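You operate a simulated robot arm through the tools that you are given. There is no shell and no other tool. Be economical: measure what you need, move in short steps, check, and stop when the job is done.

You are at the controls of a simulated two-armed robot. One attempt, no reset.

JOB
Read the clamped violet card in board mode, then turn the dryer knob by the chart.
Fine: switch marked board on, press read; free the clamp and put the card back in the gap of its row; the other two cards stay.
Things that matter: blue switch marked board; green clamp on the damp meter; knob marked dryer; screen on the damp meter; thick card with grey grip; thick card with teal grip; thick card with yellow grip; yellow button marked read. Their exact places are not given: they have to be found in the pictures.

The check looks at the end state, three seconds after you hand in, the way a careful person would. Anything else that was tipped, shoved, dropped, spilled or broken makes it a failure.

ROBOT AND FRAMES
Two 6-joint arms with fingered hands on one trunk, hanging from a carriage that runs on a gantry, over the field with the corners [-0.375, -0.438], [1.925, -0.438], [1.924, 0.842], [-0.376, 0.842] (x, y) and turns from -8.36 to 3.63 rad about z. Base frame: it is fixed where the carriage stands at the start and does not move with it; the origin is on the floor, on the carriage's upright axis, x ahead of it, y to its left, z up; the surface under the hand at the start is at about z = 0.84. Lengths are in m, angles in rad, forces in N, time in s.
The left shoulder is at the start at [0.04, 0.152, 1.527], the right one opposite. With the tool pointing down near the work surface each hand reaches from about 0.1 to 0.66 m from the robot's upright axis, wherever it stands, measured 20 degrees to its own side. Places, roughly: blue switch marked board [0.5, -0.2, 0.9]; green clamp on the damp meter [0.5, -0.2, 0.9]; knob marked dryer [0.5, 0, 0.9]; screen on the damp meter [0.6, -0.2, 0.9]; yellow button marked read [0.6, 0, 0.9]. Payload 4 kg a hand.
The tool frame of a hand sits at the grasp point between the pads (the TCP): z along the fingers, y along the line on which they close. The tips reach 0.03 m beyond it. The gripper opens to 0.104 m. The gripper's body begins 0.035 m behind the TCP. The gripper is a hand of 5 fingers: y runs from the thumb to the fingers, the wrist lies at [-0.015, -0.104, -0.178] in the tool frame, and closing takes about 1.5 s.
Orientation is that of the tool frame in the base frame, as a unit quaternion [x, y, z, w]. With the fingers straight down and the wrist toward the robot, the tool's x, y and z point along [0, 1, 0], [1, 0, 0] and [0, 0, -1] of the base frame.

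CONTROLS
- The arms move only by the tool servo_tool. It takes "left_series", "right_series" or both (then of equal length, played together; a hand with none holds still); each is a list of rows, each a list of 7 numbers: the turn, a rotation vector about the base's x, y, z in rad, then the shift along the base's x, y, z in cm, then the opening in per cent of the stroke, from 0 (shut) to 100 (fully open). In form: [[wx, wy, wz, dx, dy, dz, claw], ...]. A call has 1 to 8 rows; each row shifts and turns the commanded pose from where the row before left it. Rows are played at 5 a second. More than 0.05 m and 0.15 rad between two rows, or a gripper value outside its range, and nothing of the call is played. Where a pose cannot be reached the arm comes as near as it can. A force on the tool above 40 N (or 10 N above the force at the start of the call, whichever is more), or a blocked arm, ends the call early, and 0.2 s more pass. Each finger travels about 0.045 m/s and halts on what it meets, pressing with about 30 N; the grip force reading is that of the motor and also rises with nothing between the fingers. The clock runs only during rows and for 0.2 s after the last one: add rows that do not move to give the fingers time. It gives the time, the measured TCP pose, the force on the tool (base axes), the opening and the grip force at its end, in the units of the frame above (readings bear some noise), with the torque about the TCP (base axes, N m) and any sound that the robot's microphone picked up.
- Cameras (640 x 400 px; columns grow to the right, rows downward): "scene" is now at [0.224, -0.0072, 1.8008]; the picture's right is [-0.10, -0.99, 0.00], its down [-0.86, 0.09, -0.49] and it looks along [0.49, -0.05, -0.87] (base axes); focal length 285 px, centre (320, 200). "left" rides on the left gripper at [-0.06, -0.084, -0.119] in its tool frame; the picture's right is [-0.79, -0.29, 0.54], its down [0.56, -0.71, 0.44] and it looks along [0.26, 0.65, 0.72] (tool axes); focal length 234 px, centre (320, 200). "right" rides on the right gripper at [0.06, -0.083, -0.12] in its tool frame; the picture's right is [-0.79, 0.29, -0.54], its down [-0.56, -0.71, 0.44] and it looks along [-0.26, 0.65, 0.72] (tool axes); focal length 234 px, centre (320, 200).
- snapshot(camera): a new picture of that camera. It takes no simulated time.
- slide_trunk(by): slides the trunk up (or, below 0, down) by that many m; the arms and the scene camera ride with it, the base frame stays. It gives what a move gives, with no picture.
- steer(legs): drives the robot by 1 to 6 legs, each [ahead, left, turn to the left] in m, m and rad, along the robot's own axes; the way and the turn of a leg run together, so that a leg with both is an arc; at most 1.5 m and 3.142 rad a leg. The arms and the cameras ride along, it lands a little off, and it stops where it bumps. It keeps to its track: a leg is cut to what the track allows. It gives what a move gives.
- hand_shape(shape, hand): the hand has 5 fingers and takes this shape, open, in about a second: jaw (thumb against the fingers, like two jaws); tri (thumb and two fingers); tip (a fingertip pinch); poke (one finger out to press); point (the index stretched); flat (the hand flat); cup (the hand cupped); fist (a fist). The gripper value then closes the fingers along that shape, each until it touches; the sizes above hold for jaw. It gives what a move gives, with no picture.
- aim_head(pan, tilt): turns the head with the scene camera to pan (to the left, within 1.501 rad either way) and tilt (down, from -0.506 to 1.204), counted from straight ahead of the robot. It gives what a move gives.
- point_at(camera, pixels): for up to 12 pixels [column, row] of the newest picture of that camera ("zoom" is the newest enlarged one), the place [x, y, z] in the base frame of the surface seen there, good to about 0.003 m. It takes no simulated time.
- inspect(camera, box): a new picture of the part [left, top, right, bottom] of that camera's present view, enlarged. It takes no simulated time.
- job_done(): hands the job in; it is judged then, once.

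Keep the steps short. Do not move on a guess: measure, check each grasp and each placing, and mend mistakes. In all there are 80 turns and 78 pictures (those below and enlarged ones count). Leave the grippers open and the arms clear of the work at the hand-in unless told otherwise, and finish with a single line.

The tools are called after "Request:" as name(argument=value, ...) on one line, values as JSON. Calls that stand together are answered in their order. servo_tool: Moves the arms, as the interface text tells. Its arguments: {"type":"object","properties":{"left_series":{"type":"array","items":{"type":"array","items":{"type":"number"}}},"right_series":{"type":"array","items":{"type":"array","items":{"type":"number"}}}},"required":[]} The other tools are called the same way: slide_trunk (by) slides the trunk up or down; hand_shape (shape, hand) gives the hand a shape; steer (legs) drives the base; aim_head (pan, tilt) turns the head that bears the scene camera; snapshot (camera) takes a picture; point_at (camera, pixels) gives the place of the surface under pixels of a picture; inspect (camera, box) takes an enlarged picture of a part of a camera's view; job_done () hands the job in.

At the start:

```text
time_s: 0.0
left_position: [0.6082, 0.1404, 1.3364]
left_orientation: [0.705, 0.709, 0.001, -0.003]
left_ft_force: [-0.2, -0.5, 0.2]
left_ft_torque: [0.01, 0.01, 0.01]
left_opening: 0.1038
left_finger_force: 0.1
left_shape: jaw
right_position: [0.417, -0.2382, 1.1932]
right_orientation: [0.707, 0.707, 0.0, 0.0]
right_ft_force: [-0.6, -0.1, -0.5]
right_ft_torque: [0.03, -0.03, 0.01]
right_opening: 0.1037
right_finger_force: 0.0
right_shape: jaw
trunk travel left (down, up): [-0.7, 0.1]
robot x, y, heading: [-0.0025, -0.0027, 0.0]
head pan, tilt: [-0.101, 1.054]
```

scene: 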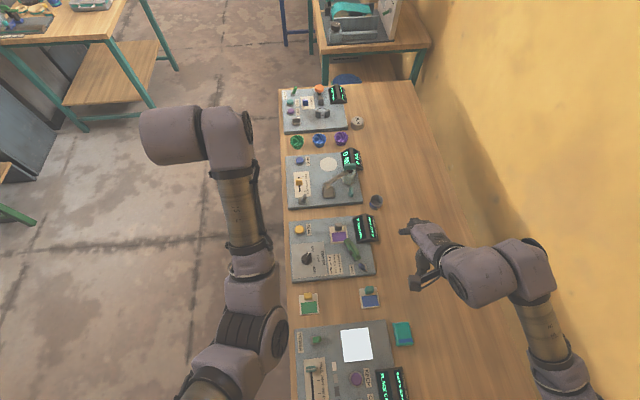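
right: 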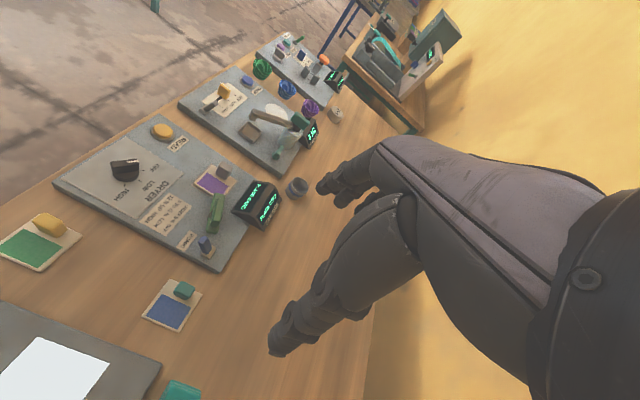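
left: 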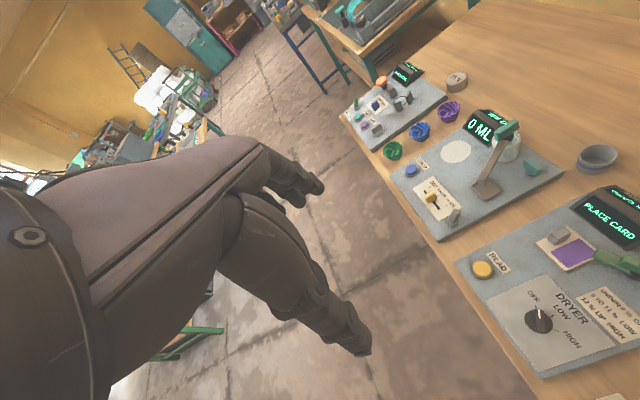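

The damp meter is near scene pixel (335,248). I'll enlarge it from two cameras.

Request:
inspect(camera="scene", box=[270, 200, 430, 320])

Request:
inspect(camera="right", box=[40, 100, 320, 340])

Request:
inspect(camera="left", box=[440, 170, 640, 400])

```text
3.33 times, centred on (350, 260) of scene
```

zoom: 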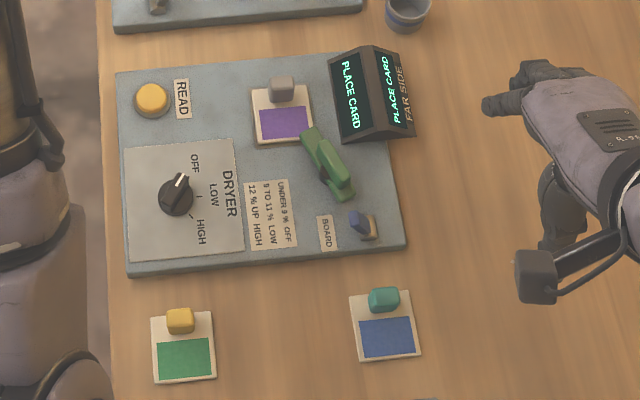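

```text
1.67 times, centred on (180, 220) of right
```

zoom: 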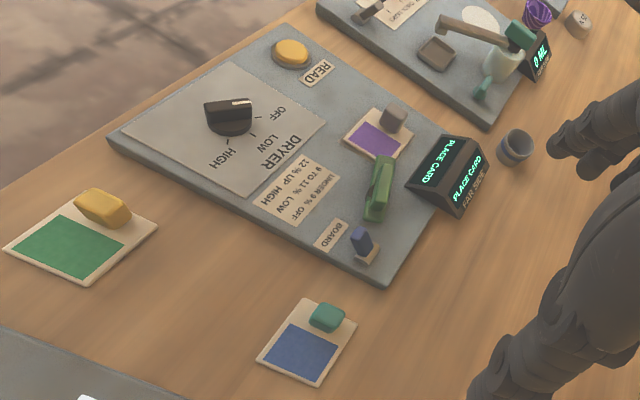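

```text
1.74 times, centred on (540, 285) of left
```

zoom: 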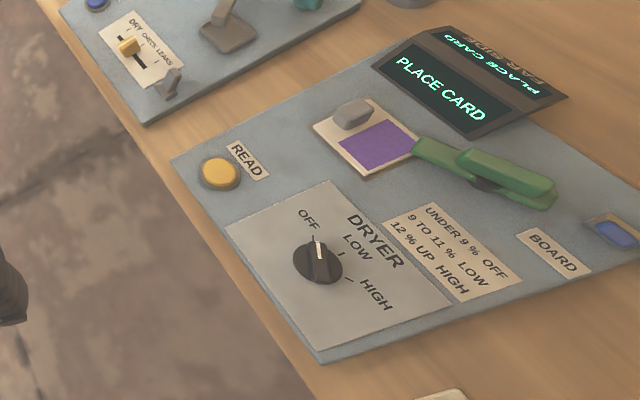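

Next I'll retake the scene zoom so I can measure places on it.

Request:
inspect(camera="scene", box=[270, 200, 430, 320])

Request:
point_at(camera="zoom", pixels=[[152, 97], [181, 181], [175, 205], [282, 88], [284, 122], [310, 140], [325, 165], [343, 190], [357, 220], [370, 230], [180, 318], [384, 298]])

Request:
point_at(camera="zoom", pixels=[[184, 358], [387, 338], [284, 340], [130, 265], [400, 240], [120, 80], [253, 92], [313, 88], [257, 146], [313, 142], [330, 60], [375, 100]])

```text
3.33 times, centred on (350, 260) of scene
```

zoom: 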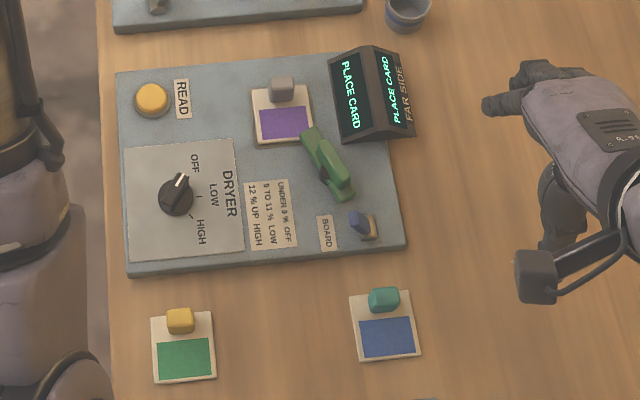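

```text
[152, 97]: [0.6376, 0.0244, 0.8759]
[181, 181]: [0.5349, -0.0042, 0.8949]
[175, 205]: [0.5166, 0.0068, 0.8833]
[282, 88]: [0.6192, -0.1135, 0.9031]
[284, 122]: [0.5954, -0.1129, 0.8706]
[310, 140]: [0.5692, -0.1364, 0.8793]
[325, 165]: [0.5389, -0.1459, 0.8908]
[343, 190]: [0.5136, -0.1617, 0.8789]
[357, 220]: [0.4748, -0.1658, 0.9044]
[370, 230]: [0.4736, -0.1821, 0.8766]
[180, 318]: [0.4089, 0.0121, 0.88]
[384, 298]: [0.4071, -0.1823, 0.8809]
```

```text
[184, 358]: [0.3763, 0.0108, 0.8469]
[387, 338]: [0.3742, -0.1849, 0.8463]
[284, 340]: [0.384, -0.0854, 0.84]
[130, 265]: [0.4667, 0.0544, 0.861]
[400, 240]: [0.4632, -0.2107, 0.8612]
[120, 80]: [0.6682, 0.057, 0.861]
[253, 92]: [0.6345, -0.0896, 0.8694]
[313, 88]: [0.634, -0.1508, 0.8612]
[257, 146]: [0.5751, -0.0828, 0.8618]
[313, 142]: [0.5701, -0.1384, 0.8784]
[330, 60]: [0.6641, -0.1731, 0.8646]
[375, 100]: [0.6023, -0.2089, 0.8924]
```

I need a closer look at the clamp and switch before touching them.

Request:
inspect(camera="scene", box=[325, 218, 385, 278])

Request:
inspect(camera="right", box=[170, 150, 290, 270])

Request:
inspect(camera="left", box=[520, 200, 640, 340])

```text
6.67 times, centred on (355, 248) of scene
```

zoom: 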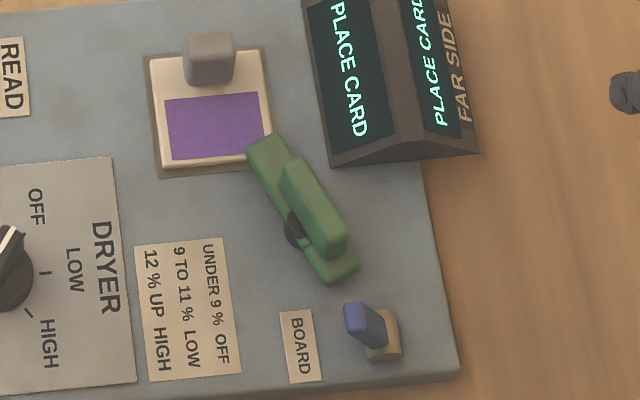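

```text
3.33 times, centred on (230, 210) of right
```

zoom: 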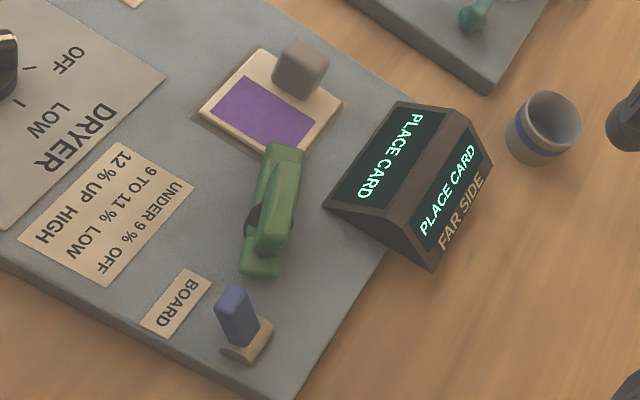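

```text
2.86 times, centred on (580, 270) of left
```

zoom: 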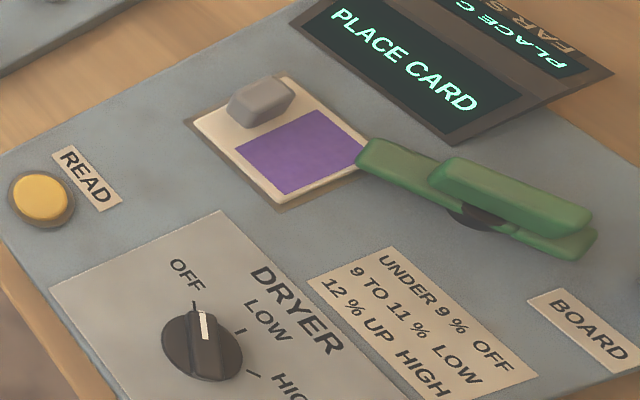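

The switch lever tip is at about (0.475,-0.166,0.904), leaning toward +y. I'll put the right hand in the poke shape and see where its fingertip sits.

Request:
hand_shape(hand="right", shape="poke")

Request:
snapshot(camera="right")

Request:
snapshot(camera="scene")

```text
time_s: 0.9
left_position: [0.6086, 0.1414, 1.3375]
left_orientation: [0.705, 0.709, 0.002, -0.003]
left_ft_force: [0.2, -0.3, -0.2]
left_ft_torque: [0.01, -0.03, 0.01]
left_opening: 0.1038
left_finger_force: 0.0
left_shape: jaw
right_position: [0.4163, -0.2384, 1.1931]
right_orientation: [0.707, 0.707, 0.0, 0.0]
right_ft_force: [0.3, 0.5, -0.4]
right_ft_torque: [-0.02, 0.0, -0.02]
right_opening: 0.0
right_finger_force: 0.1
right_shape: poke
trunk travel left (down, up): [-0.7, 0.1]
robot x, y, heading: [0.0019, -0.0006, 0.002]
head pan, tilt: [-0.101, 1.054]
```

```text
67 pictures are left
```

right: 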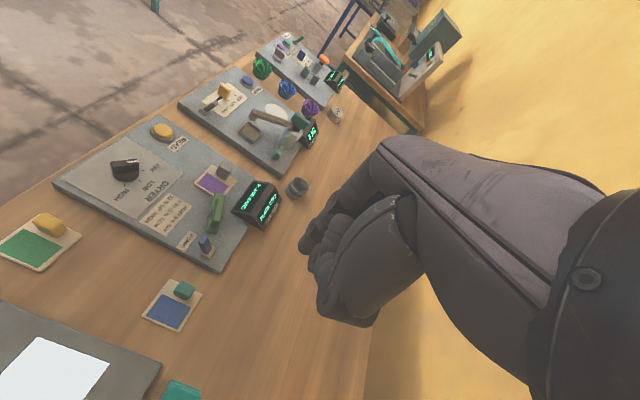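

```text
66 pictures are left
```

scene: 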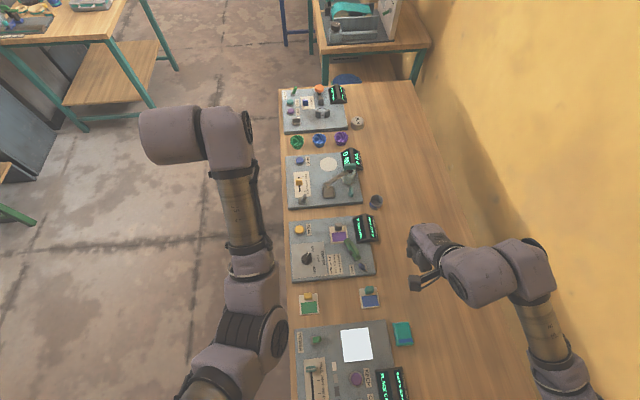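

Request:
inspect(camera="scene", box=[395, 210, 475, 300])

Request:
inspect(camera="right", box=[260, 130, 420, 340])

Request:
point_at(camera="right", pixels=[[307, 247], [318, 262], [325, 290], [340, 315], [335, 220], [345, 260]])

```text
4.44 times, centred on (435, 255) of scene
```

zoom: 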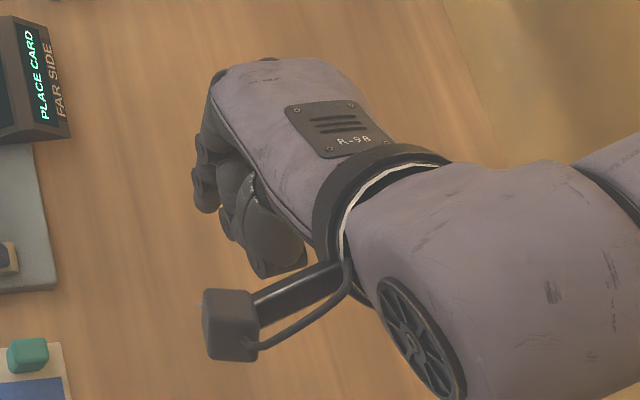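

```text
1.90 times, centred on (340, 235) of right
```

zoom: 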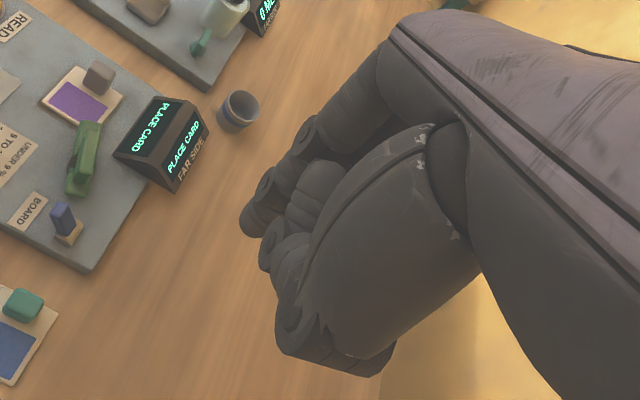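

```text
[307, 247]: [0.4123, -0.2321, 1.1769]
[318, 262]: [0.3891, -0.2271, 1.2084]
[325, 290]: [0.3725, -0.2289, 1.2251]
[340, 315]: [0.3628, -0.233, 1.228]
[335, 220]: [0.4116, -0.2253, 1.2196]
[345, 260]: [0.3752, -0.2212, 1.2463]
```

The fingertip lies on the TCP axis, about 2.5 cm past it. I'll move the hand above the board on the +y side of the switch lever.

Request:
servo_tool(right_series=[[0, 0, 0, 0.9, 1.9, -3.5, 0], [0, 0, 0, 0.9, 1.9, -3.5, 0], [0, 0, 0, 0.9, 1.9, -3.5, 0], [0, 0, 0, 0.9, 1.9, -3.5, 0], [0, 0, 0, 0.9, 1.9, -3.5, 0], [0, 0, 0, 0.9, 1.7, -3.5, 0], [0, 0, 0, 0, 0, -1.3, 0], [0, 0, 0, 0, 0, 0, 0]])

Request:
snapshot(camera="right")

Request:
inspect(camera="scene", box=[290, 200, 410, 290])

```text
time_s: 2.7
left_position: [0.6081, 0.1421, 1.3371]
left_orientation: [0.705, 0.709, 0.002, -0.003]
left_ft_force: [0.5, 0.0, -0.2]
left_ft_torque: [-0.01, -0.01, -0.02]
left_opening: 0.1036
left_finger_force: 0.0
left_shape: jaw
right_position: [0.4251, -0.2465, 1.0301]
right_orientation: [0.709, 0.705, 0.002, 0.0]
right_ft_force: [-0.8, -0.4, -0.5]
right_ft_torque: [-0.02, 0.01, 0.0]
right_opening: 0.0
right_finger_force: 0.0
right_shape: poke
right hand out of reach, approached as far as the arm can: row 2, 3, 4, 5, 6, 7
trunk travel left (down, up): [-0.7, 0.1]
robot x, y, heading: [-0.0009, -0.0018, -0.002]
head pan, tilt: [-0.101, 1.054]
```

```text
63 pictures are left
```

right: 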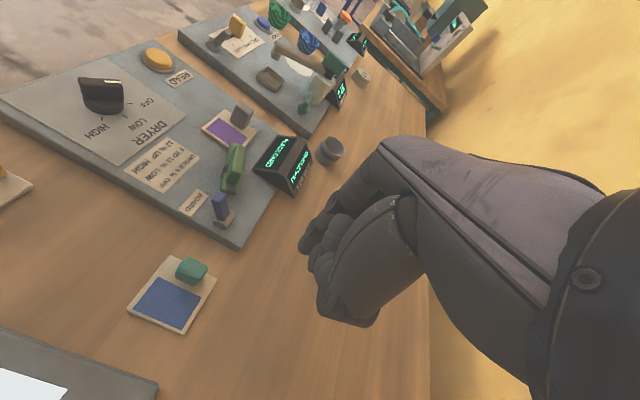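

```text
4.44 times, centred on (350, 245) of scene
```

zoom: 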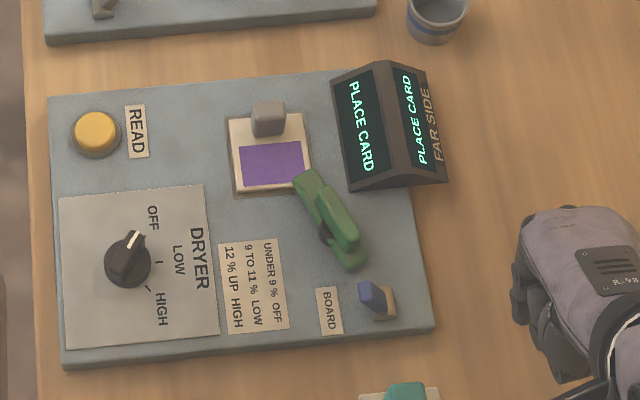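

The target is out of reach with the trunk this high. I'll raise the right hand first and then slide the trunk down.

Request:
servo_tool(right_series=[[0, 0, 0, 0, 0, 4, 0], [0, 0, 0, 0, 0, 4, 0], [0, 0, 0, 0, 0, 4, 0], [0, 0, 0, 0, 0, 4, 0], [0, 0, 0, 0, 0, 4, 0]])

```text
time_s: 3.9
left_position: [0.6092, 0.1422, 1.3364]
left_orientation: [0.706, 0.708, 0.002, -0.002]
left_ft_force: [-0.6, 0.2, 0.2]
left_ft_torque: [0.02, 0.06, 0.04]
left_opening: 0.1036
left_finger_force: 0.0
left_shape: jaw
right_position: [0.423, -0.2421, 1.2329]
right_orientation: [0.707, 0.707, 0.0, 0.0]
right_ft_force: [-0.1, 0.2, -0.1]
right_ft_torque: [-0.02, -0.03, -0.02]
right_opening: 0.0002
right_finger_force: 0.0
right_shape: poke
trunk travel left (down, up): [-0.7, 0.1]
robot x, y, heading: [0.0041, -0.0015, -0.0]
head pan, tilt: [-0.101, 1.054]
```

Request:
slide_trunk(by=-0.25)

Request:
servo_tool(right_series=[[0, 0, 0, 1.2, 3, 0, 0], [0, 0, 0, 1.2, 3, 0, 0], [0, 0, 0, 1.2, 3, 0, 0], [0, 0, 0, 1.0, 2, 0, 0], [0, 0, 0, 0, 0, 0, 0]])

Request:
snapshot(camera="scene")

```text
time_s: 6.5
left_position: [0.6088, 0.1419, 1.0868]
left_orientation: [0.705, 0.709, 0.003, -0.003]
left_ft_force: [0.3, 1.3, -0.4]
left_ft_torque: [-0.02, 0.02, 0.01]
left_opening: 0.1037
left_finger_force: 0.1
left_shape: jaw
right_position: [0.4237, -0.2421, 0.9817]
right_orientation: [0.707, 0.707, 0.0, 0.0]
right_ft_force: [1.0, 0.7, 0.7]
right_ft_torque: [0.03, -0.02, -0.01]
right_opening: 0.0002
right_finger_force: 0.0
right_shape: poke
trunk travel left (down, up): [-0.45, 0.35]
robot x, y, heading: [0.0036, 0.0006, 0.003]
head pan, tilt: [-0.101, 1.054]
```

```text
time_s: 7.7
left_position: [0.6079, 0.1417, 1.0867]
left_orientation: [0.705, 0.709, 0.002, -0.002]
left_ft_force: [-0.7, -0.6, 0.8]
left_ft_torque: [0.0, 0.01, 0.0]
left_opening: 0.1038
left_finger_force: 0.1
left_shape: jaw
right_position: [0.4467, -0.1958, 0.9871]
right_orientation: [0.706, 0.708, 0.002, -0.001]
right_ft_force: [-0.6, -0.6, 0.2]
right_ft_torque: [-0.01, 0.02, 0.01]
right_opening: 0.0
right_finger_force: 0.0
right_shape: poke
right hand out of reach, approached as far as the arm can: row 2, 3, 4
trunk travel left (down, up): [-0.45, 0.35]
robot x, y, heading: [0.0, 0.0004, -0.001]
head pan, tilt: [-0.101, 1.054]
```

```text
61 pictures are left
```

scene: 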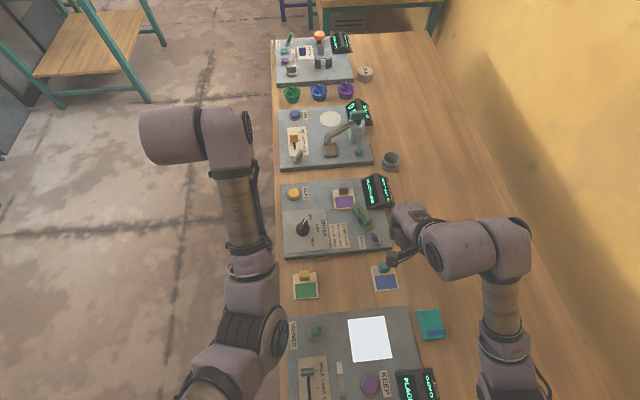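

Going toward the middle looks to be a joint limit. I'll drive the robot 0.10 m left so the switch lies in the right hand's working zone.

Request:
steer(legs=[[0.0, 0.1, 0]])

Request:
servo_tool(right_series=[[0, 0, 0, 1.2, -1.5, -1, 0], [0, 0, 0, 1.2, -1.5, -1, 0], [0, 0, 0, 0, 0, -1, 0], [0, 0, 0, 0, 0, 0, 0]])

Request:
snapshot(camera="right")

```text
time_s: 8.8
left_position: [0.6077, 0.2466, 1.0868]
left_orientation: [0.705, 0.71, 0.003, -0.003]
left_ft_force: [0.1, -0.3, -0.3]
left_ft_torque: [-0.05, 0.01, -0.02]
left_opening: 0.1036
left_finger_force: 0.0
left_shape: jaw
right_position: [0.4475, -0.091, 0.9866]
right_orientation: [0.706, 0.708, 0.002, -0.002]
right_ft_force: [0.4, 1.2, -0.3]
right_ft_torque: [-0.01, -0.04, 0.02]
right_opening: 0.0001
right_finger_force: 0.1
right_shape: poke
trunk travel left (down, up): [-0.45, 0.35]
robot x, y, heading: [0.0018, 0.0999, 0.003]
head pan, tilt: [-0.101, 1.054]
```

```text
time_s: 9.8
left_position: [0.6074, 0.2457, 1.0878]
left_orientation: [0.705, 0.709, 0.003, -0.002]
left_ft_force: [-0.3, -0.6, 0.2]
left_ft_torque: [0.0, 0.04, 0.0]
left_opening: 0.1037
left_finger_force: 0.1
left_shape: jaw
right_position: [0.4716, -0.1235, 0.9563]
right_orientation: [0.706, 0.708, 0.002, -0.002]
right_ft_force: [-0.1, -0.5, 0.8]
right_ft_torque: [-0.03, 0.01, -0.01]
right_opening: 0.0002
right_finger_force: 0.1
right_shape: poke
trunk travel left (down, up): [-0.45, 0.35]
robot x, y, heading: [-0.0015, 0.1031, 0.002]
head pan, tilt: [-0.101, 1.054]
```

```text
60 pictures are left
```

right: 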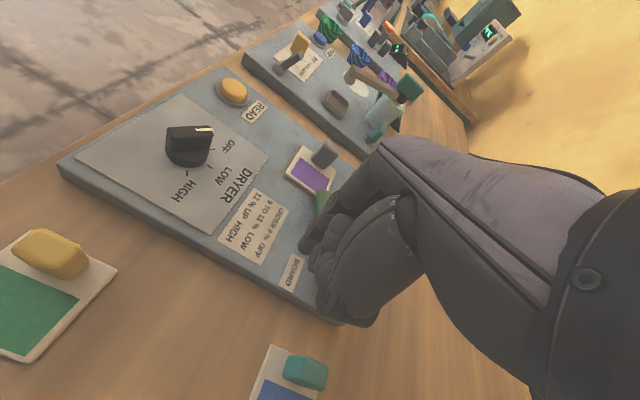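

The hand is above the board beside the switch. Now it goes down and pushes the lever toward -y in small steps.

Request:
servo_tool(right_series=[[0, 0, 0, 0, 0, -2.2, 0], [0, 0, 0, 0, 0, -2.2, 0], [0, 0, 0, 0, -1.2, 0, 0], [0, 0, 0, 0, -1.2, 0, 0], [0, 0, 0, 0, -1.2, 0, 0], [0, 0, 0, 0, -1, 0, 0], [0, 0, 0, 0, -1, 0, 0], [0, 0, 0, 0, -1, 0, 0]])

Request:
inspect(camera="scene", box=[290, 160, 410, 270])

```text
time_s: 11.6
left_position: [0.6078, 0.2529, 1.0861]
left_orientation: [0.704, 0.711, 0.004, -0.003]
left_ft_force: [-0.5, -0.6, -0.5]
left_ft_torque: [0.05, -0.04, 0.0]
left_opening: 0.1039
left_finger_force: 0.0
left_shape: jaw
right_position: [0.4717, -0.1706, 0.9163]
right_orientation: [0.701, 0.713, 0.014, -0.008]
right_ft_force: [-2.5, 19.7, 5.4]
right_ft_torque: [0.44, 0.04, -0.04]
right_opening: 0.0001
right_finger_force: 0.1
right_shape: poke
trunk travel left (down, up): [-0.45, 0.35]
robot x, y, heading: [0.0026, 0.1031, 0.0]
head pan, tilt: [-0.101, 1.054]
heard: click
stopped in row 8 (right hand): the force on the tool passed its limit at 44 N (the readings are from after the stop); the commanded pose is now the measured one
```

```text
3.64 times, centred on (350, 215) of scene
```

zoom: 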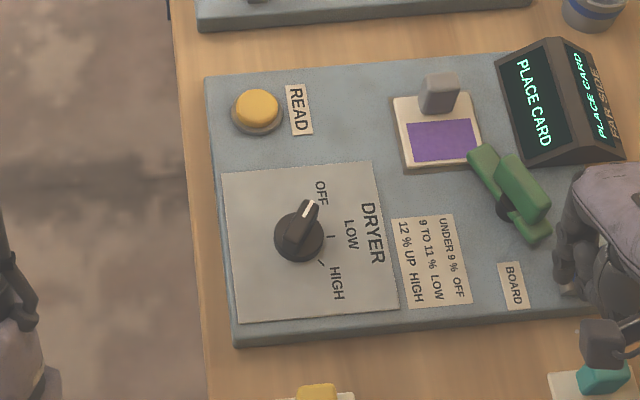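

Heard a click. I'll back off toward +y, lift, and look at the switch.

Request:
servo_tool(right_series=[[0, 0, 0, 0, 1, 0, 0], [0, 0, 0, 0, 0.5, 2, 0], [0, 0, 0, 0, 0, 3, 0], [0, 0, 0, -2, 0, 4, 0], [0, 0, 0, -4, 0, 2, 0], [0, 0, 0, -4, 0, 0, 0], [0, 0, 0, 0, 0, 0, 0]])

Request:
inspect(camera="scene", box=[320, 180, 400, 260])

Request:
inspect(camera="right", box=[180, 80, 420, 280])

```text
time_s: 13.2
left_position: [0.6076, 0.248, 1.0869]
left_orientation: [0.703, 0.711, 0.004, -0.002]
left_ft_force: [0.7, 0.7, 0.4]
left_ft_torque: [0.03, 0.01, -0.03]
left_opening: 0.104
left_finger_force: 0.1
left_shape: jaw
right_position: [0.371, -0.1627, 1.025]
right_orientation: [0.703, 0.712, 0.009, -0.006]
right_ft_force: [0.8, 0.9, 0.0]
right_ft_torque: [-0.02, 0.01, 0.0]
right_opening: 0.0001
right_finger_force: 0.1
right_shape: poke
trunk travel left (down, up): [-0.45, 0.35]
robot x, y, heading: [-0.0009, 0.1024, 0.006]
head pan, tilt: [-0.101, 1.054]
```

```text
5.00 times, centred on (360, 220) of scene
```

zoom: 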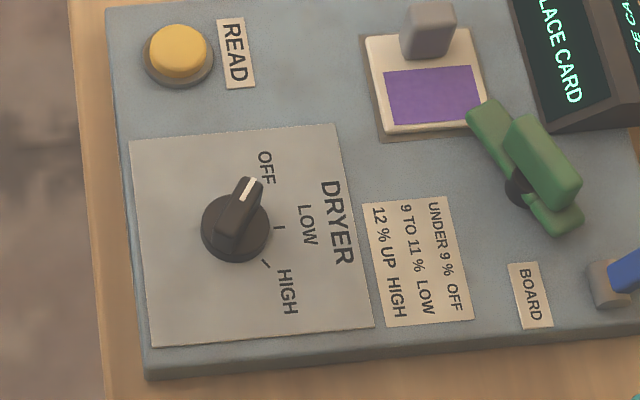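

```text
2.00 times, centred on (300, 180) of right
```

zoom: 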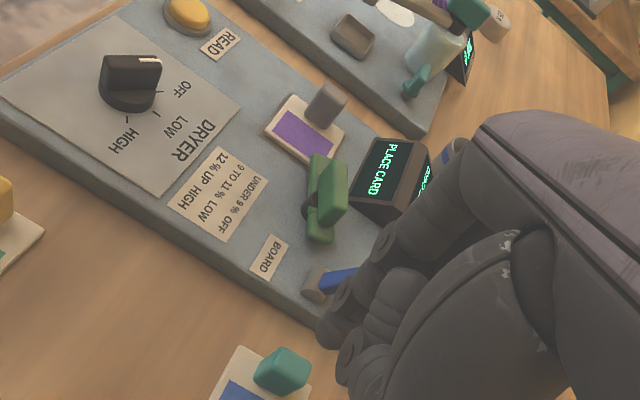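

The lever now leans to -y and shows brighter blue, so it's on. Next is the READ button at (0.638,0.024,0.876). I'll drive ahead and left so the right hand can reach it.

Request:
steer(legs=[[0.15, 0.15, 0]])

Request:
servo_tool(right_series=[[0, 0, 0, 3, 1, 0, 0], [0, 0, 0, 3, 1, 0, 0], [0, 0, 0, 3, 1, 0, 0], [0, 0, 0, 2, 0, 0, 0], [0, 0, 0, 0, 0, 0, 0]])

Request:
snapshot(camera="scene")

Request:
snapshot(camera="right")

```text
time_s: 14.8
left_position: [0.7602, 0.3975, 1.0873]
left_orientation: [0.705, 0.71, 0.004, -0.002]
left_ft_force: [-0.4, 0.0, 0.5]
left_ft_torque: [0.0, 0.01, -0.03]
left_opening: 0.1036
left_finger_force: 0.1
left_shape: jaw
right_position: [0.5242, -0.0128, 1.0235]
right_orientation: [0.703, 0.711, 0.009, -0.005]
right_ft_force: [0.2, 1.2, -0.4]
right_ft_torque: [0.01, 0.01, -0.04]
right_opening: 0.0
right_finger_force: 0.1
right_shape: poke
trunk travel left (down, up): [-0.45, 0.35]
robot x, y, heading: [0.1484, 0.2523, -0.0]
head pan, tilt: [-0.101, 1.054]
```

```text
time_s: 16.0
left_position: [0.7592, 0.3979, 1.0873]
left_orientation: [0.704, 0.71, 0.004, -0.002]
left_ft_force: [-0.4, -0.8, 0.1]
left_ft_torque: [-0.03, 0.05, 0.0]
left_opening: 0.1037
left_finger_force: 0.0
left_shape: jaw
right_position: [0.6328, 0.0174, 1.0277]
right_orientation: [0.703, 0.711, 0.009, -0.005]
right_ft_force: [0.4, 0.2, -0.7]
right_ft_torque: [-0.01, 0.02, -0.01]
right_opening: 0.0
right_finger_force: 0.1
right_shape: poke
trunk travel left (down, up): [-0.45, 0.35]
robot x, y, heading: [0.1492, 0.2516, 0.001]
head pan, tilt: [-0.101, 1.054]
```

```text
56 pictures are left
```

scene: 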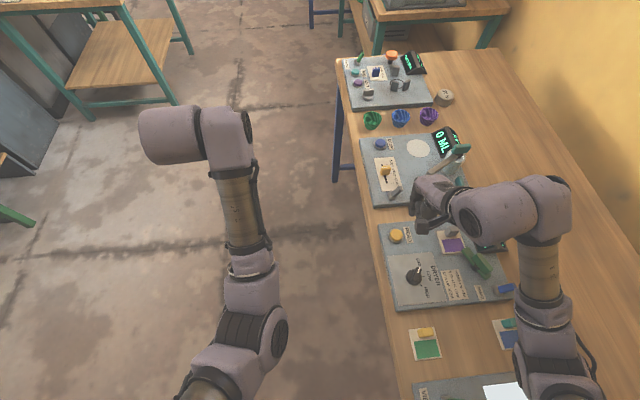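

```text
55 pictures are left
```

right: 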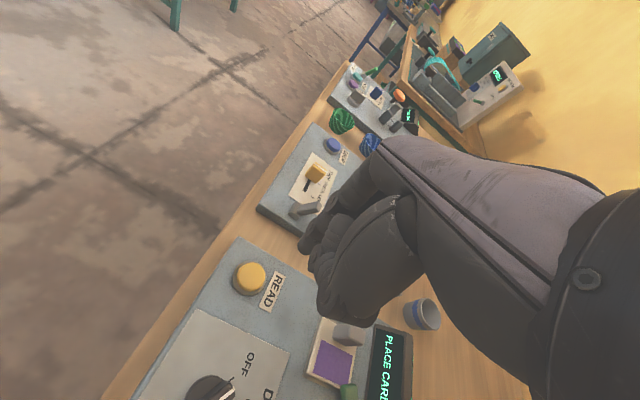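

Remeasuring the button top from both cameras.

Request:
point_at(camera="right", pixels=[[251, 275], [237, 275], [264, 275], [251, 266]])

Request:
point_at(camera="scene", pixels=[[396, 235], [391, 235], [400, 235], [418, 195]])

```text
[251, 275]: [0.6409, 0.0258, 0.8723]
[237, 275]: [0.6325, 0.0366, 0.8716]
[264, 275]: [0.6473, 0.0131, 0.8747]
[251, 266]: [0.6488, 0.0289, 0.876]
```

```text
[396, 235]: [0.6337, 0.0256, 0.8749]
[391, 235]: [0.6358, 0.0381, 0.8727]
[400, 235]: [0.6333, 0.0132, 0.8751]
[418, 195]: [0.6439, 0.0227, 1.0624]
```

Request:
servo_tool(right_series=[[0, 0, 0, 0.8, 0.7, -2, 0], [0, 0, 0, 0, 0, -3, 0], [0, 0, 0, 0, 0, -3, 0], [0, 0, 0, 0, 0, -2.5, 0], [0, 0, 0, 0, 0, 0, 0]])

Request:
inspect(camera="right", box=[200, 180, 400, 360])

```text
time_s: 17.2
left_position: [0.7593, 0.397, 1.087]
left_orientation: [0.704, 0.711, 0.002, -0.001]
left_ft_force: [-0.2, -0.7, 0.5]
left_ft_torque: [-0.01, 0.01, 0.02]
left_opening: 0.1036
left_finger_force: 0.1
left_shape: jaw
right_position: [0.6427, 0.0224, 0.9207]
right_orientation: [0.703, 0.711, 0.008, -0.006]
right_ft_force: [0.3, 0.0, 0.3]
right_ft_torque: [0.02, -0.01, -0.01]
right_opening: 0.0003
right_finger_force: 0.0
right_shape: poke
trunk travel left (down, up): [-0.45, 0.35]
robot x, y, heading: [0.1468, 0.2542, 0.002]
head pan, tilt: [-0.101, 1.054]
```

```text
2.22 times, centred on (300, 270) of right
```

zoom: 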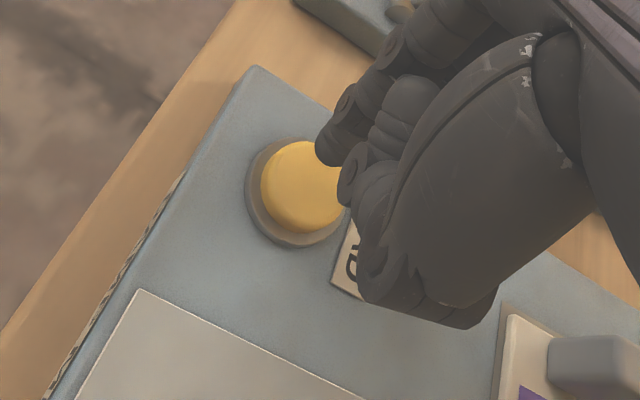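

The fingertip is just over the button, so I'll press down in small steps.

Request:
servo_tool(right_series=[[0, 0, 0, 0, 0.2, -0.8, 0], [0, 0, 0, 0, 0, -0.6, 0], [0, 0, 0, 0, 0, -0.5, 0], [0, 0, 0, 0, 0, -0.4, 0], [0, 0, 0, 0, 0, -0.4, 0]])

Request:
inspect(camera="right", box=[200, 180, 460, 390])

```text
time_s: 18.6
left_position: [0.7606, 0.398, 1.0886]
left_orientation: [0.705, 0.71, 0.005, -0.001]
left_ft_force: [0.5, -0.3, -0.6]
left_ft_torque: [-0.01, 0.03, 0.0]
left_opening: 0.1035
left_finger_force: 0.1
left_shape: jaw
right_position: [0.6459, 0.0269, 0.9001]
right_orientation: [0.702, 0.712, 0.017, 0.0]
right_ft_force: [1.0, -0.1, 18.1]
right_ft_torque: [-0.2, -0.04, 0.01]
right_opening: 0.0
right_finger_force: 0.1
right_shape: poke
trunk travel left (down, up): [-0.45, 0.35]
robot x, y, heading: [0.1526, 0.2537, -0.004]
head pan, tilt: [-0.101, 1.054]
heard: click
stopped in row 5 (right hand): the force on the tool passed its limit at 42 N (the readings are from after the stop); the commanded pose is now the measured one
```

```text
1.90 times, centred on (330, 285) of right
```

zoom: 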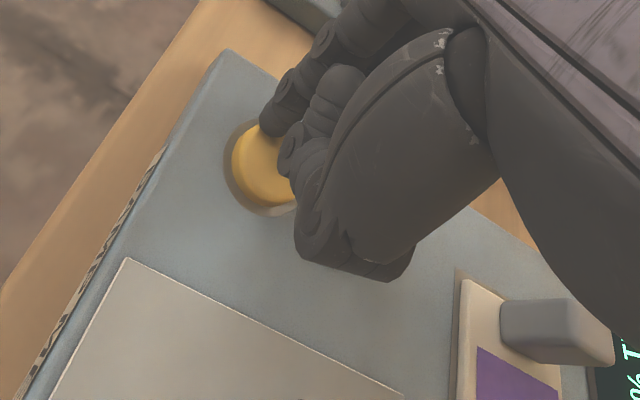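

It clicked and the screen changed. I'll lift clear and read it.

Request:
servo_tool(right_series=[[0, 0, 0, 0, 0, 2, 0], [0, 0, 0, 0, 0, 3, 0], [0, 0, 0, -1, 0, 4, 0], [0, 0, 0, -4, 0, 1, 0], [0, 0, 0, -4, 0, 0, 0], [0, 0, 0, -4, 0, 0, 0], [0, 0, 0, 0, 0, 0, 0]])

Request:
inspect(camera="right", box=[160, 80, 440, 300])

Request:
inspect(camera="scene", box=[370, 190, 530, 320])

```text
time_s: 20.2
left_position: [0.7598, 0.3976, 1.0881]
left_orientation: [0.704, 0.71, 0.003, -0.002]
left_ft_force: [-0.3, -0.2, 0.4]
left_ft_torque: [-0.04, 0.01, 0.03]
left_opening: 0.1034
left_finger_force: 0.1
left_shape: jaw
right_position: [0.5122, 0.0286, 0.9998]
right_orientation: [0.703, 0.711, 0.014, -0.003]
right_ft_force: [0.1, 0.3, 0.4]
right_ft_torque: [-0.02, 0.03, 0.02]
right_opening: 0.0002
right_finger_force: 0.1
right_shape: poke
trunk travel left (down, up): [-0.45, 0.35]
robot x, y, heading: [0.151, 0.2552, 0.004]
head pan, tilt: [-0.101, 1.054]
```

```text
1.82 times, centred on (300, 190) of right
```

zoom: 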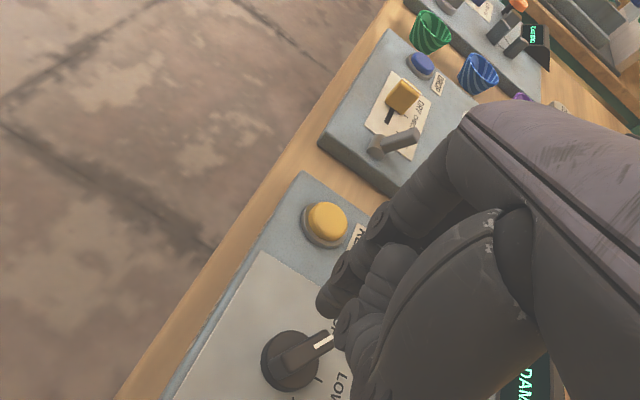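

```text
3.08 times, centred on (450, 255) of scene
```

zoom: 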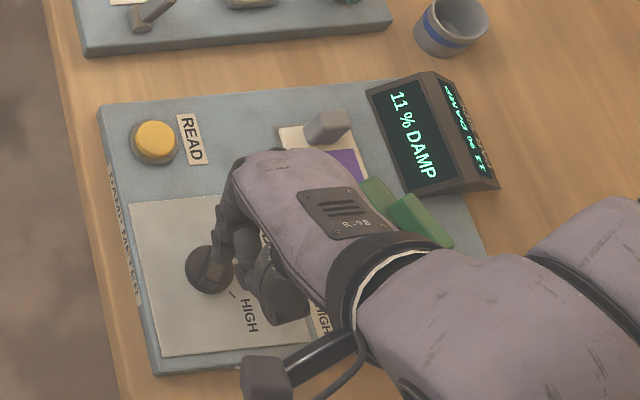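

The screen reads 11 % DAMP, so the chart says LOW. I'll move the hand off the knob to measure it well.

Request:
servo_tool(right_series=[[0, 0, 0, 0, 3, 2, 0], [0, 0, 0, 0, 4, 0, 0], [0, 0, 0, 0, 0, 0, 0]])

Request:
inspect(camera="scene", box=[385, 240, 445, 300])

Request:
snapshot(camera="right")

```text
time_s: 21.0
left_position: [0.7589, 0.3973, 1.0883]
left_orientation: [0.704, 0.711, 0.004, -0.002]
left_ft_force: [0.0, 0.6, 0.9]
left_ft_torque: [0.02, 0.02, -0.03]
left_opening: 0.1036
left_finger_force: 0.0
left_shape: jaw
right_position: [0.5351, 0.0827, 1.0151]
right_orientation: [0.702, 0.712, 0.015, -0.004]
right_ft_force: [0.3, -0.4, 0.2]
right_ft_torque: [0.0, -0.01, 0.03]
right_opening: 0.0002
right_finger_force: 0.0
right_shape: poke
right hand out of reach, approached as far as the arm can: row 1, 2
trunk travel left (down, up): [-0.45, 0.35]
robot x, y, heading: [0.1517, 0.2558, 0.001]
head pan, tilt: [-0.101, 1.054]
```

```text
6.67 times, centred on (415, 270) of scene
```

zoom: 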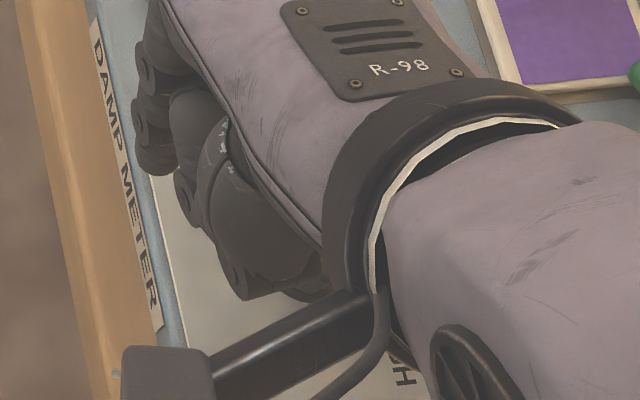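

```text
49 pictures are left
```

right: 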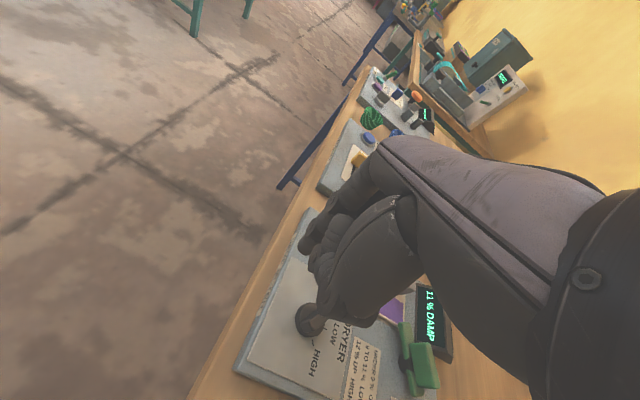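

I'll shift the robot a little back and left. That carries the hand off the board's edge so the knob can be seen.

Request:
steer(legs=[[-0.06, 0.06, 0]])

Request:
snapshot(camera="scene")

```text
time_s: 22.1
left_position: [0.7115, 0.4457, 1.0871]
left_orientation: [0.704, 0.71, 0.004, -0.001]
left_ft_force: [0.2, 0.6, 0.4]
left_ft_torque: [0.02, -0.02, 0.0]
left_opening: 0.1037
left_finger_force: 0.1
left_shape: jaw
right_position: [0.4854, 0.1283, 1.0144]
right_orientation: [0.702, 0.712, 0.013, 0.0]
right_ft_force: [-1.1, -0.6, -0.4]
right_ft_torque: [0.02, 0.01, 0.01]
right_opening: 0.0
right_finger_force: 0.0
right_shape: poke
trunk travel left (down, up): [-0.45, 0.35]
robot x, y, heading: [0.1056, 0.2977, 0.004]
head pan, tilt: [-0.101, 1.054]
heard: click
stopped in leg 1: the robot was blocked; the commanded pose is now the measured one
```

```text
48 pictures are left
```

scene: 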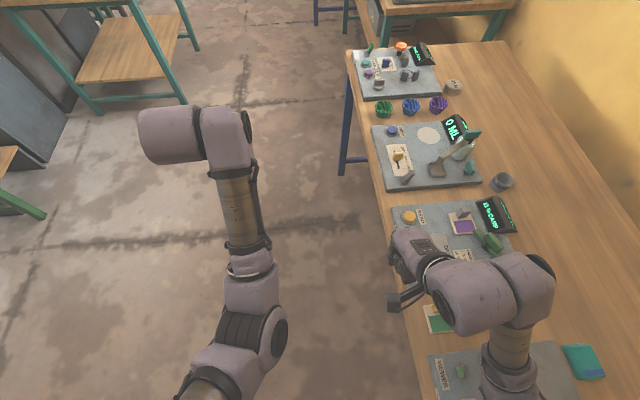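

The robot was blocked and something clicked. I'll find out what was touched before moving on.

Request:
inspect(camera="scene", box=[380, 190, 620, 400])

Request:
snapshot(camera="right")

Request:
snapshot(camera="left")

Request:
point_at(camera="scene", pixels=[[510, 390], [505, 350], [470, 300], [460, 370], [580, 362], [400, 302], [540, 385]])

```text
1.90 times, centred on (500, 295) of scene
```

zoom: 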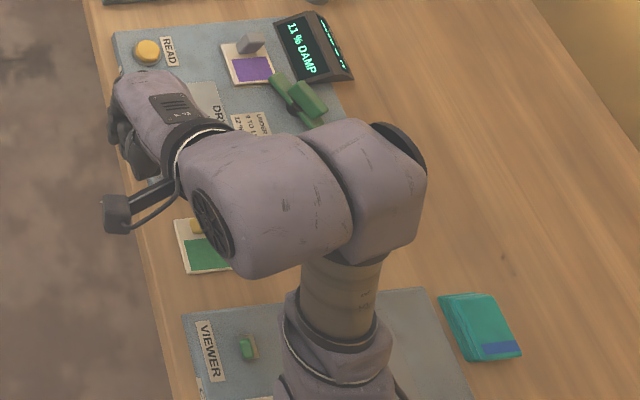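

```text
46 pictures are left
```

right: 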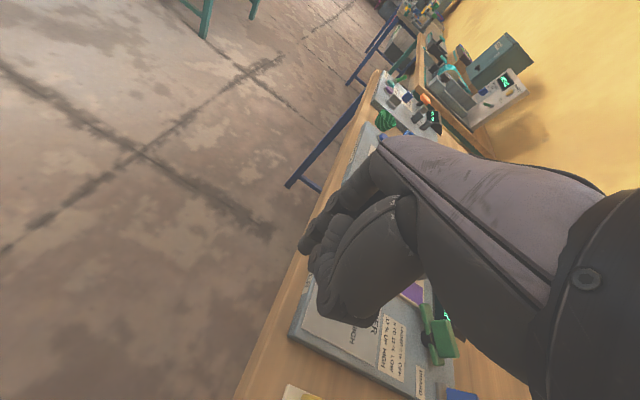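

```text
45 pictures are left
```

left: 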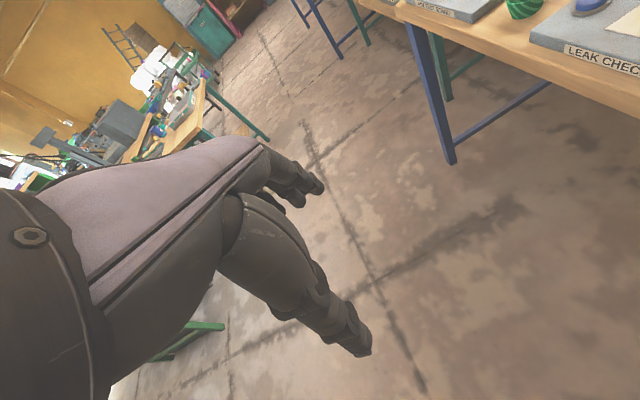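

```text
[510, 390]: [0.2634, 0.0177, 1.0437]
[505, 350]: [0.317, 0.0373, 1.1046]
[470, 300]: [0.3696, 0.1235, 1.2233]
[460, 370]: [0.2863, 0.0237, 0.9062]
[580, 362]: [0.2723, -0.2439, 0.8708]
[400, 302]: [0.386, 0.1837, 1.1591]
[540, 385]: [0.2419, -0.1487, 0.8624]
```

The right elbow hangs low over the VIEWER board. I'll tilt the head down to see it.

Request:
aim_head(pan=-0.7, tilt=1.2)

Request:
snapshot(camera="scene")

```text
time_s: 23.1
left_position: [0.7132, 0.4452, 1.0893]
left_orientation: [0.704, 0.711, 0.004, -0.002]
left_ft_force: [0.2, -0.1, 0.5]
left_ft_torque: [0.03, -0.01, 0.0]
left_opening: 0.1038
left_finger_force: 0.2
left_shape: jaw
right_position: [0.4873, 0.1288, 1.0142]
right_orientation: [0.703, 0.711, 0.013, -0.002]
right_ft_force: [0.0, 0.4, -0.5]
right_ft_torque: [0.0, -0.01, -0.02]
right_opening: 0.0001
right_finger_force: 0.1
right_shape: poke
trunk travel left (down, up): [-0.45, 0.35]
robot x, y, heading: [0.106, 0.3026, 0.003]
head pan, tilt: [-0.7, 1.201]
```

```text
44 pictures are left
```

scene: 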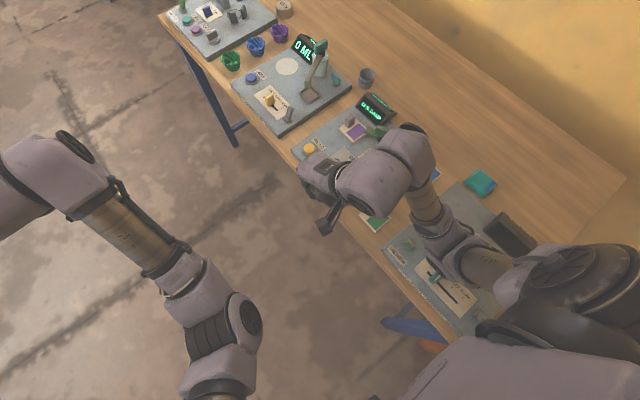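

The elbow is resting near the VIEWER board. I'll lift the trunk straight up to free it and then inspect that board.

Request:
slide_trunk(by=0.15)

Request:
steer(legs=[[0.1, 0.15, 0]])

Request:
snapshot(camera="scene")

```text
time_s: 24.8
left_position: [0.7123, 0.4467, 1.2372]
left_orientation: [0.704, 0.71, 0.004, -0.002]
left_ft_force: [0.3, -0.4, -0.5]
left_ft_torque: [-0.03, 0.02, -0.01]
left_opening: 0.1036
left_finger_force: 0.2
left_shape: jaw
right_position: [0.4857, 0.1276, 1.1635]
right_orientation: [0.702, 0.712, 0.013, -0.002]
right_ft_force: [-0.3, 0.3, 0.0]
right_ft_torque: [0.01, 0.01, 0.02]
right_opening: 0.0001
right_finger_force: 0.0
right_shape: poke
trunk travel left (down, up): [-0.6, 0.2]
robot x, y, heading: [0.1021, 0.3018, -0.001]
head pan, tilt: [-0.7, 1.201]
```

```text
time_s: 26.3
left_position: [0.8129, 0.5946, 1.2381]
left_orientation: [0.705, 0.709, 0.003, -0.003]
left_ft_force: [-0.2, 0.2, -0.2]
left_ft_torque: [-0.01, 0.01, 0.01]
left_opening: 0.1038
left_finger_force: 0.0
left_shape: jaw
right_position: [0.5863, 0.2778, 1.1631]
right_orientation: [0.703, 0.711, 0.012, -0.001]
right_ft_force: [0.9, 0.2, 0.3]
right_ft_torque: [-0.02, 0.03, 0.01]
right_opening: 0.0
right_finger_force: 0.1
right_shape: poke
trunk travel left (down, up): [-0.6, 0.2]
robot x, y, heading: [0.2031, 0.4505, 0.002]
head pan, tilt: [-0.7, 1.201]
```

```text
43 pictures are left
```

scene: 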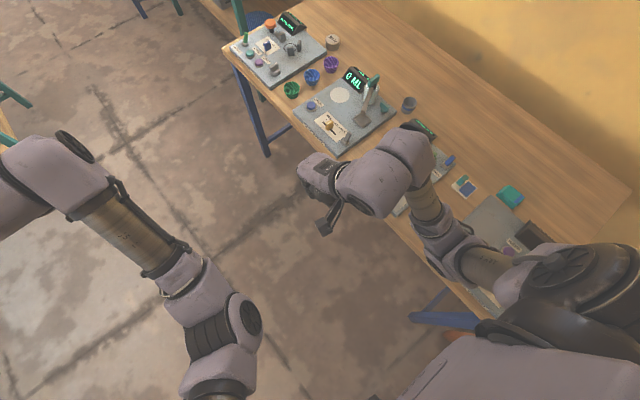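

I'll back the robot off and turn it to face the bench, to see the VIEWER board between the arms.

Request:
steer(legs=[[0, 0.25, 0], [0, 0, -1.57]])

Request:
aim_head(pan=0, tilt=0.9)

Request:
snapshot(camera="scene")

```text
time_s: 31.9
left_position: [0.3489, 0.0849, 1.238]
left_orientation: [1.0, 0.005, 0.005, 0.0]
left_ft_force: [-0.2, -0.2, -0.9]
left_ft_torque: [-0.04, 0.02, 0.01]
left_opening: 0.1039
left_finger_force: 0.0
left_shape: jaw
right_position: [0.0302, 0.3117, 1.1643]
right_orientation: [1.0, 0.007, 0.009, 0.008]
right_ft_force: [-0.1, 0.6, -0.1]
right_ft_torque: [0.0, 0.0, -0.03]
right_opening: 0.0001
right_finger_force: 0.1
right_shape: poke
trunk travel left (down, up): [-0.6, 0.2]
robot x, y, heading: [0.2034, 0.6939, -1.569]
head pan, tilt: [-0.7, 1.201]
```

```text
time_s: 33.0
left_position: [0.3467, 0.086, 1.2379]
left_orientation: [1.0, 0.004, 0.004, 0.002]
left_ft_force: [-0.3, 0.2, -0.4]
left_ft_torque: [-0.02, 0.0, -0.01]
left_opening: 0.1035
left_finger_force: 0.1
left_shape: jaw
right_position: [0.031, 0.3114, 1.1644]
right_orientation: [1.0, 0.006, 0.01, 0.008]
right_ft_force: [0.6, -0.9, -0.2]
right_ft_torque: [-0.01, 0.02, 0.0]
right_opening: 0.0
right_finger_force: 0.0
right_shape: poke
trunk travel left (down, up): [-0.6, 0.2]
robot x, y, heading: [0.2047, 0.6961, -1.567]
head pan, tilt: [0.0, 0.901]
```

```text
42 pictures are left
```

scene: 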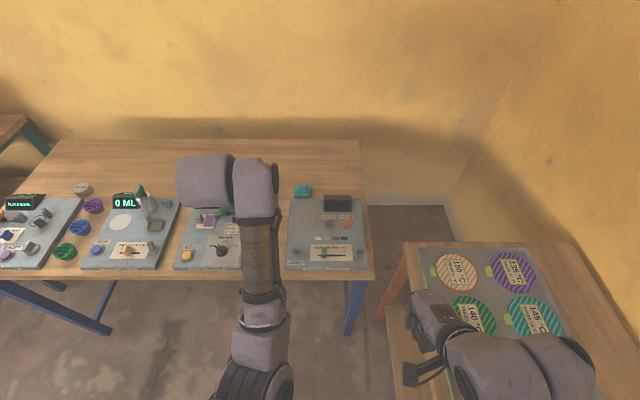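

Request:
inspect(camera="scene", box=[280, 175, 375, 275])

Request:
inspect(camera="scene", box=[165, 185, 245, 275])

```text
4.00 times, centred on (328, 225) of scene
```

zoom: 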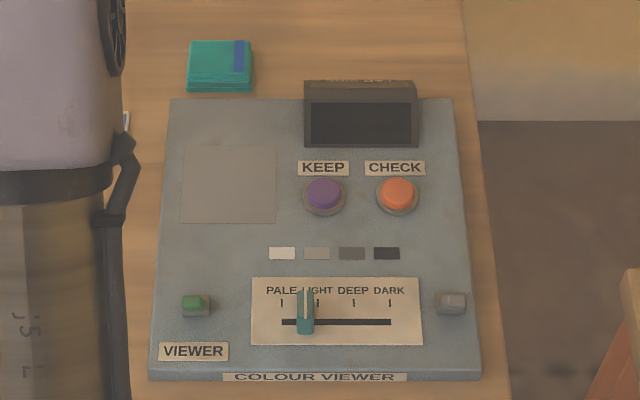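

```text
4.44 times, centred on (205, 230) of scene
```

zoom: 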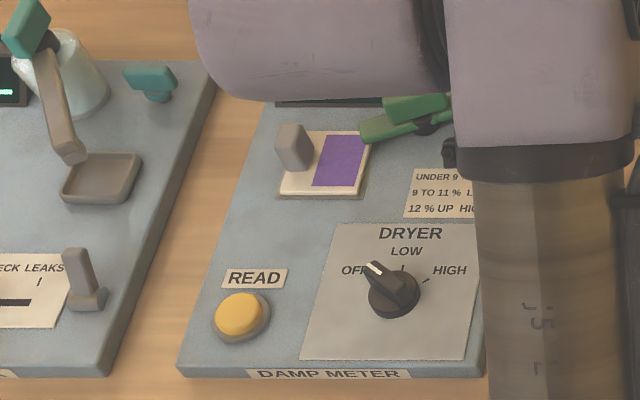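

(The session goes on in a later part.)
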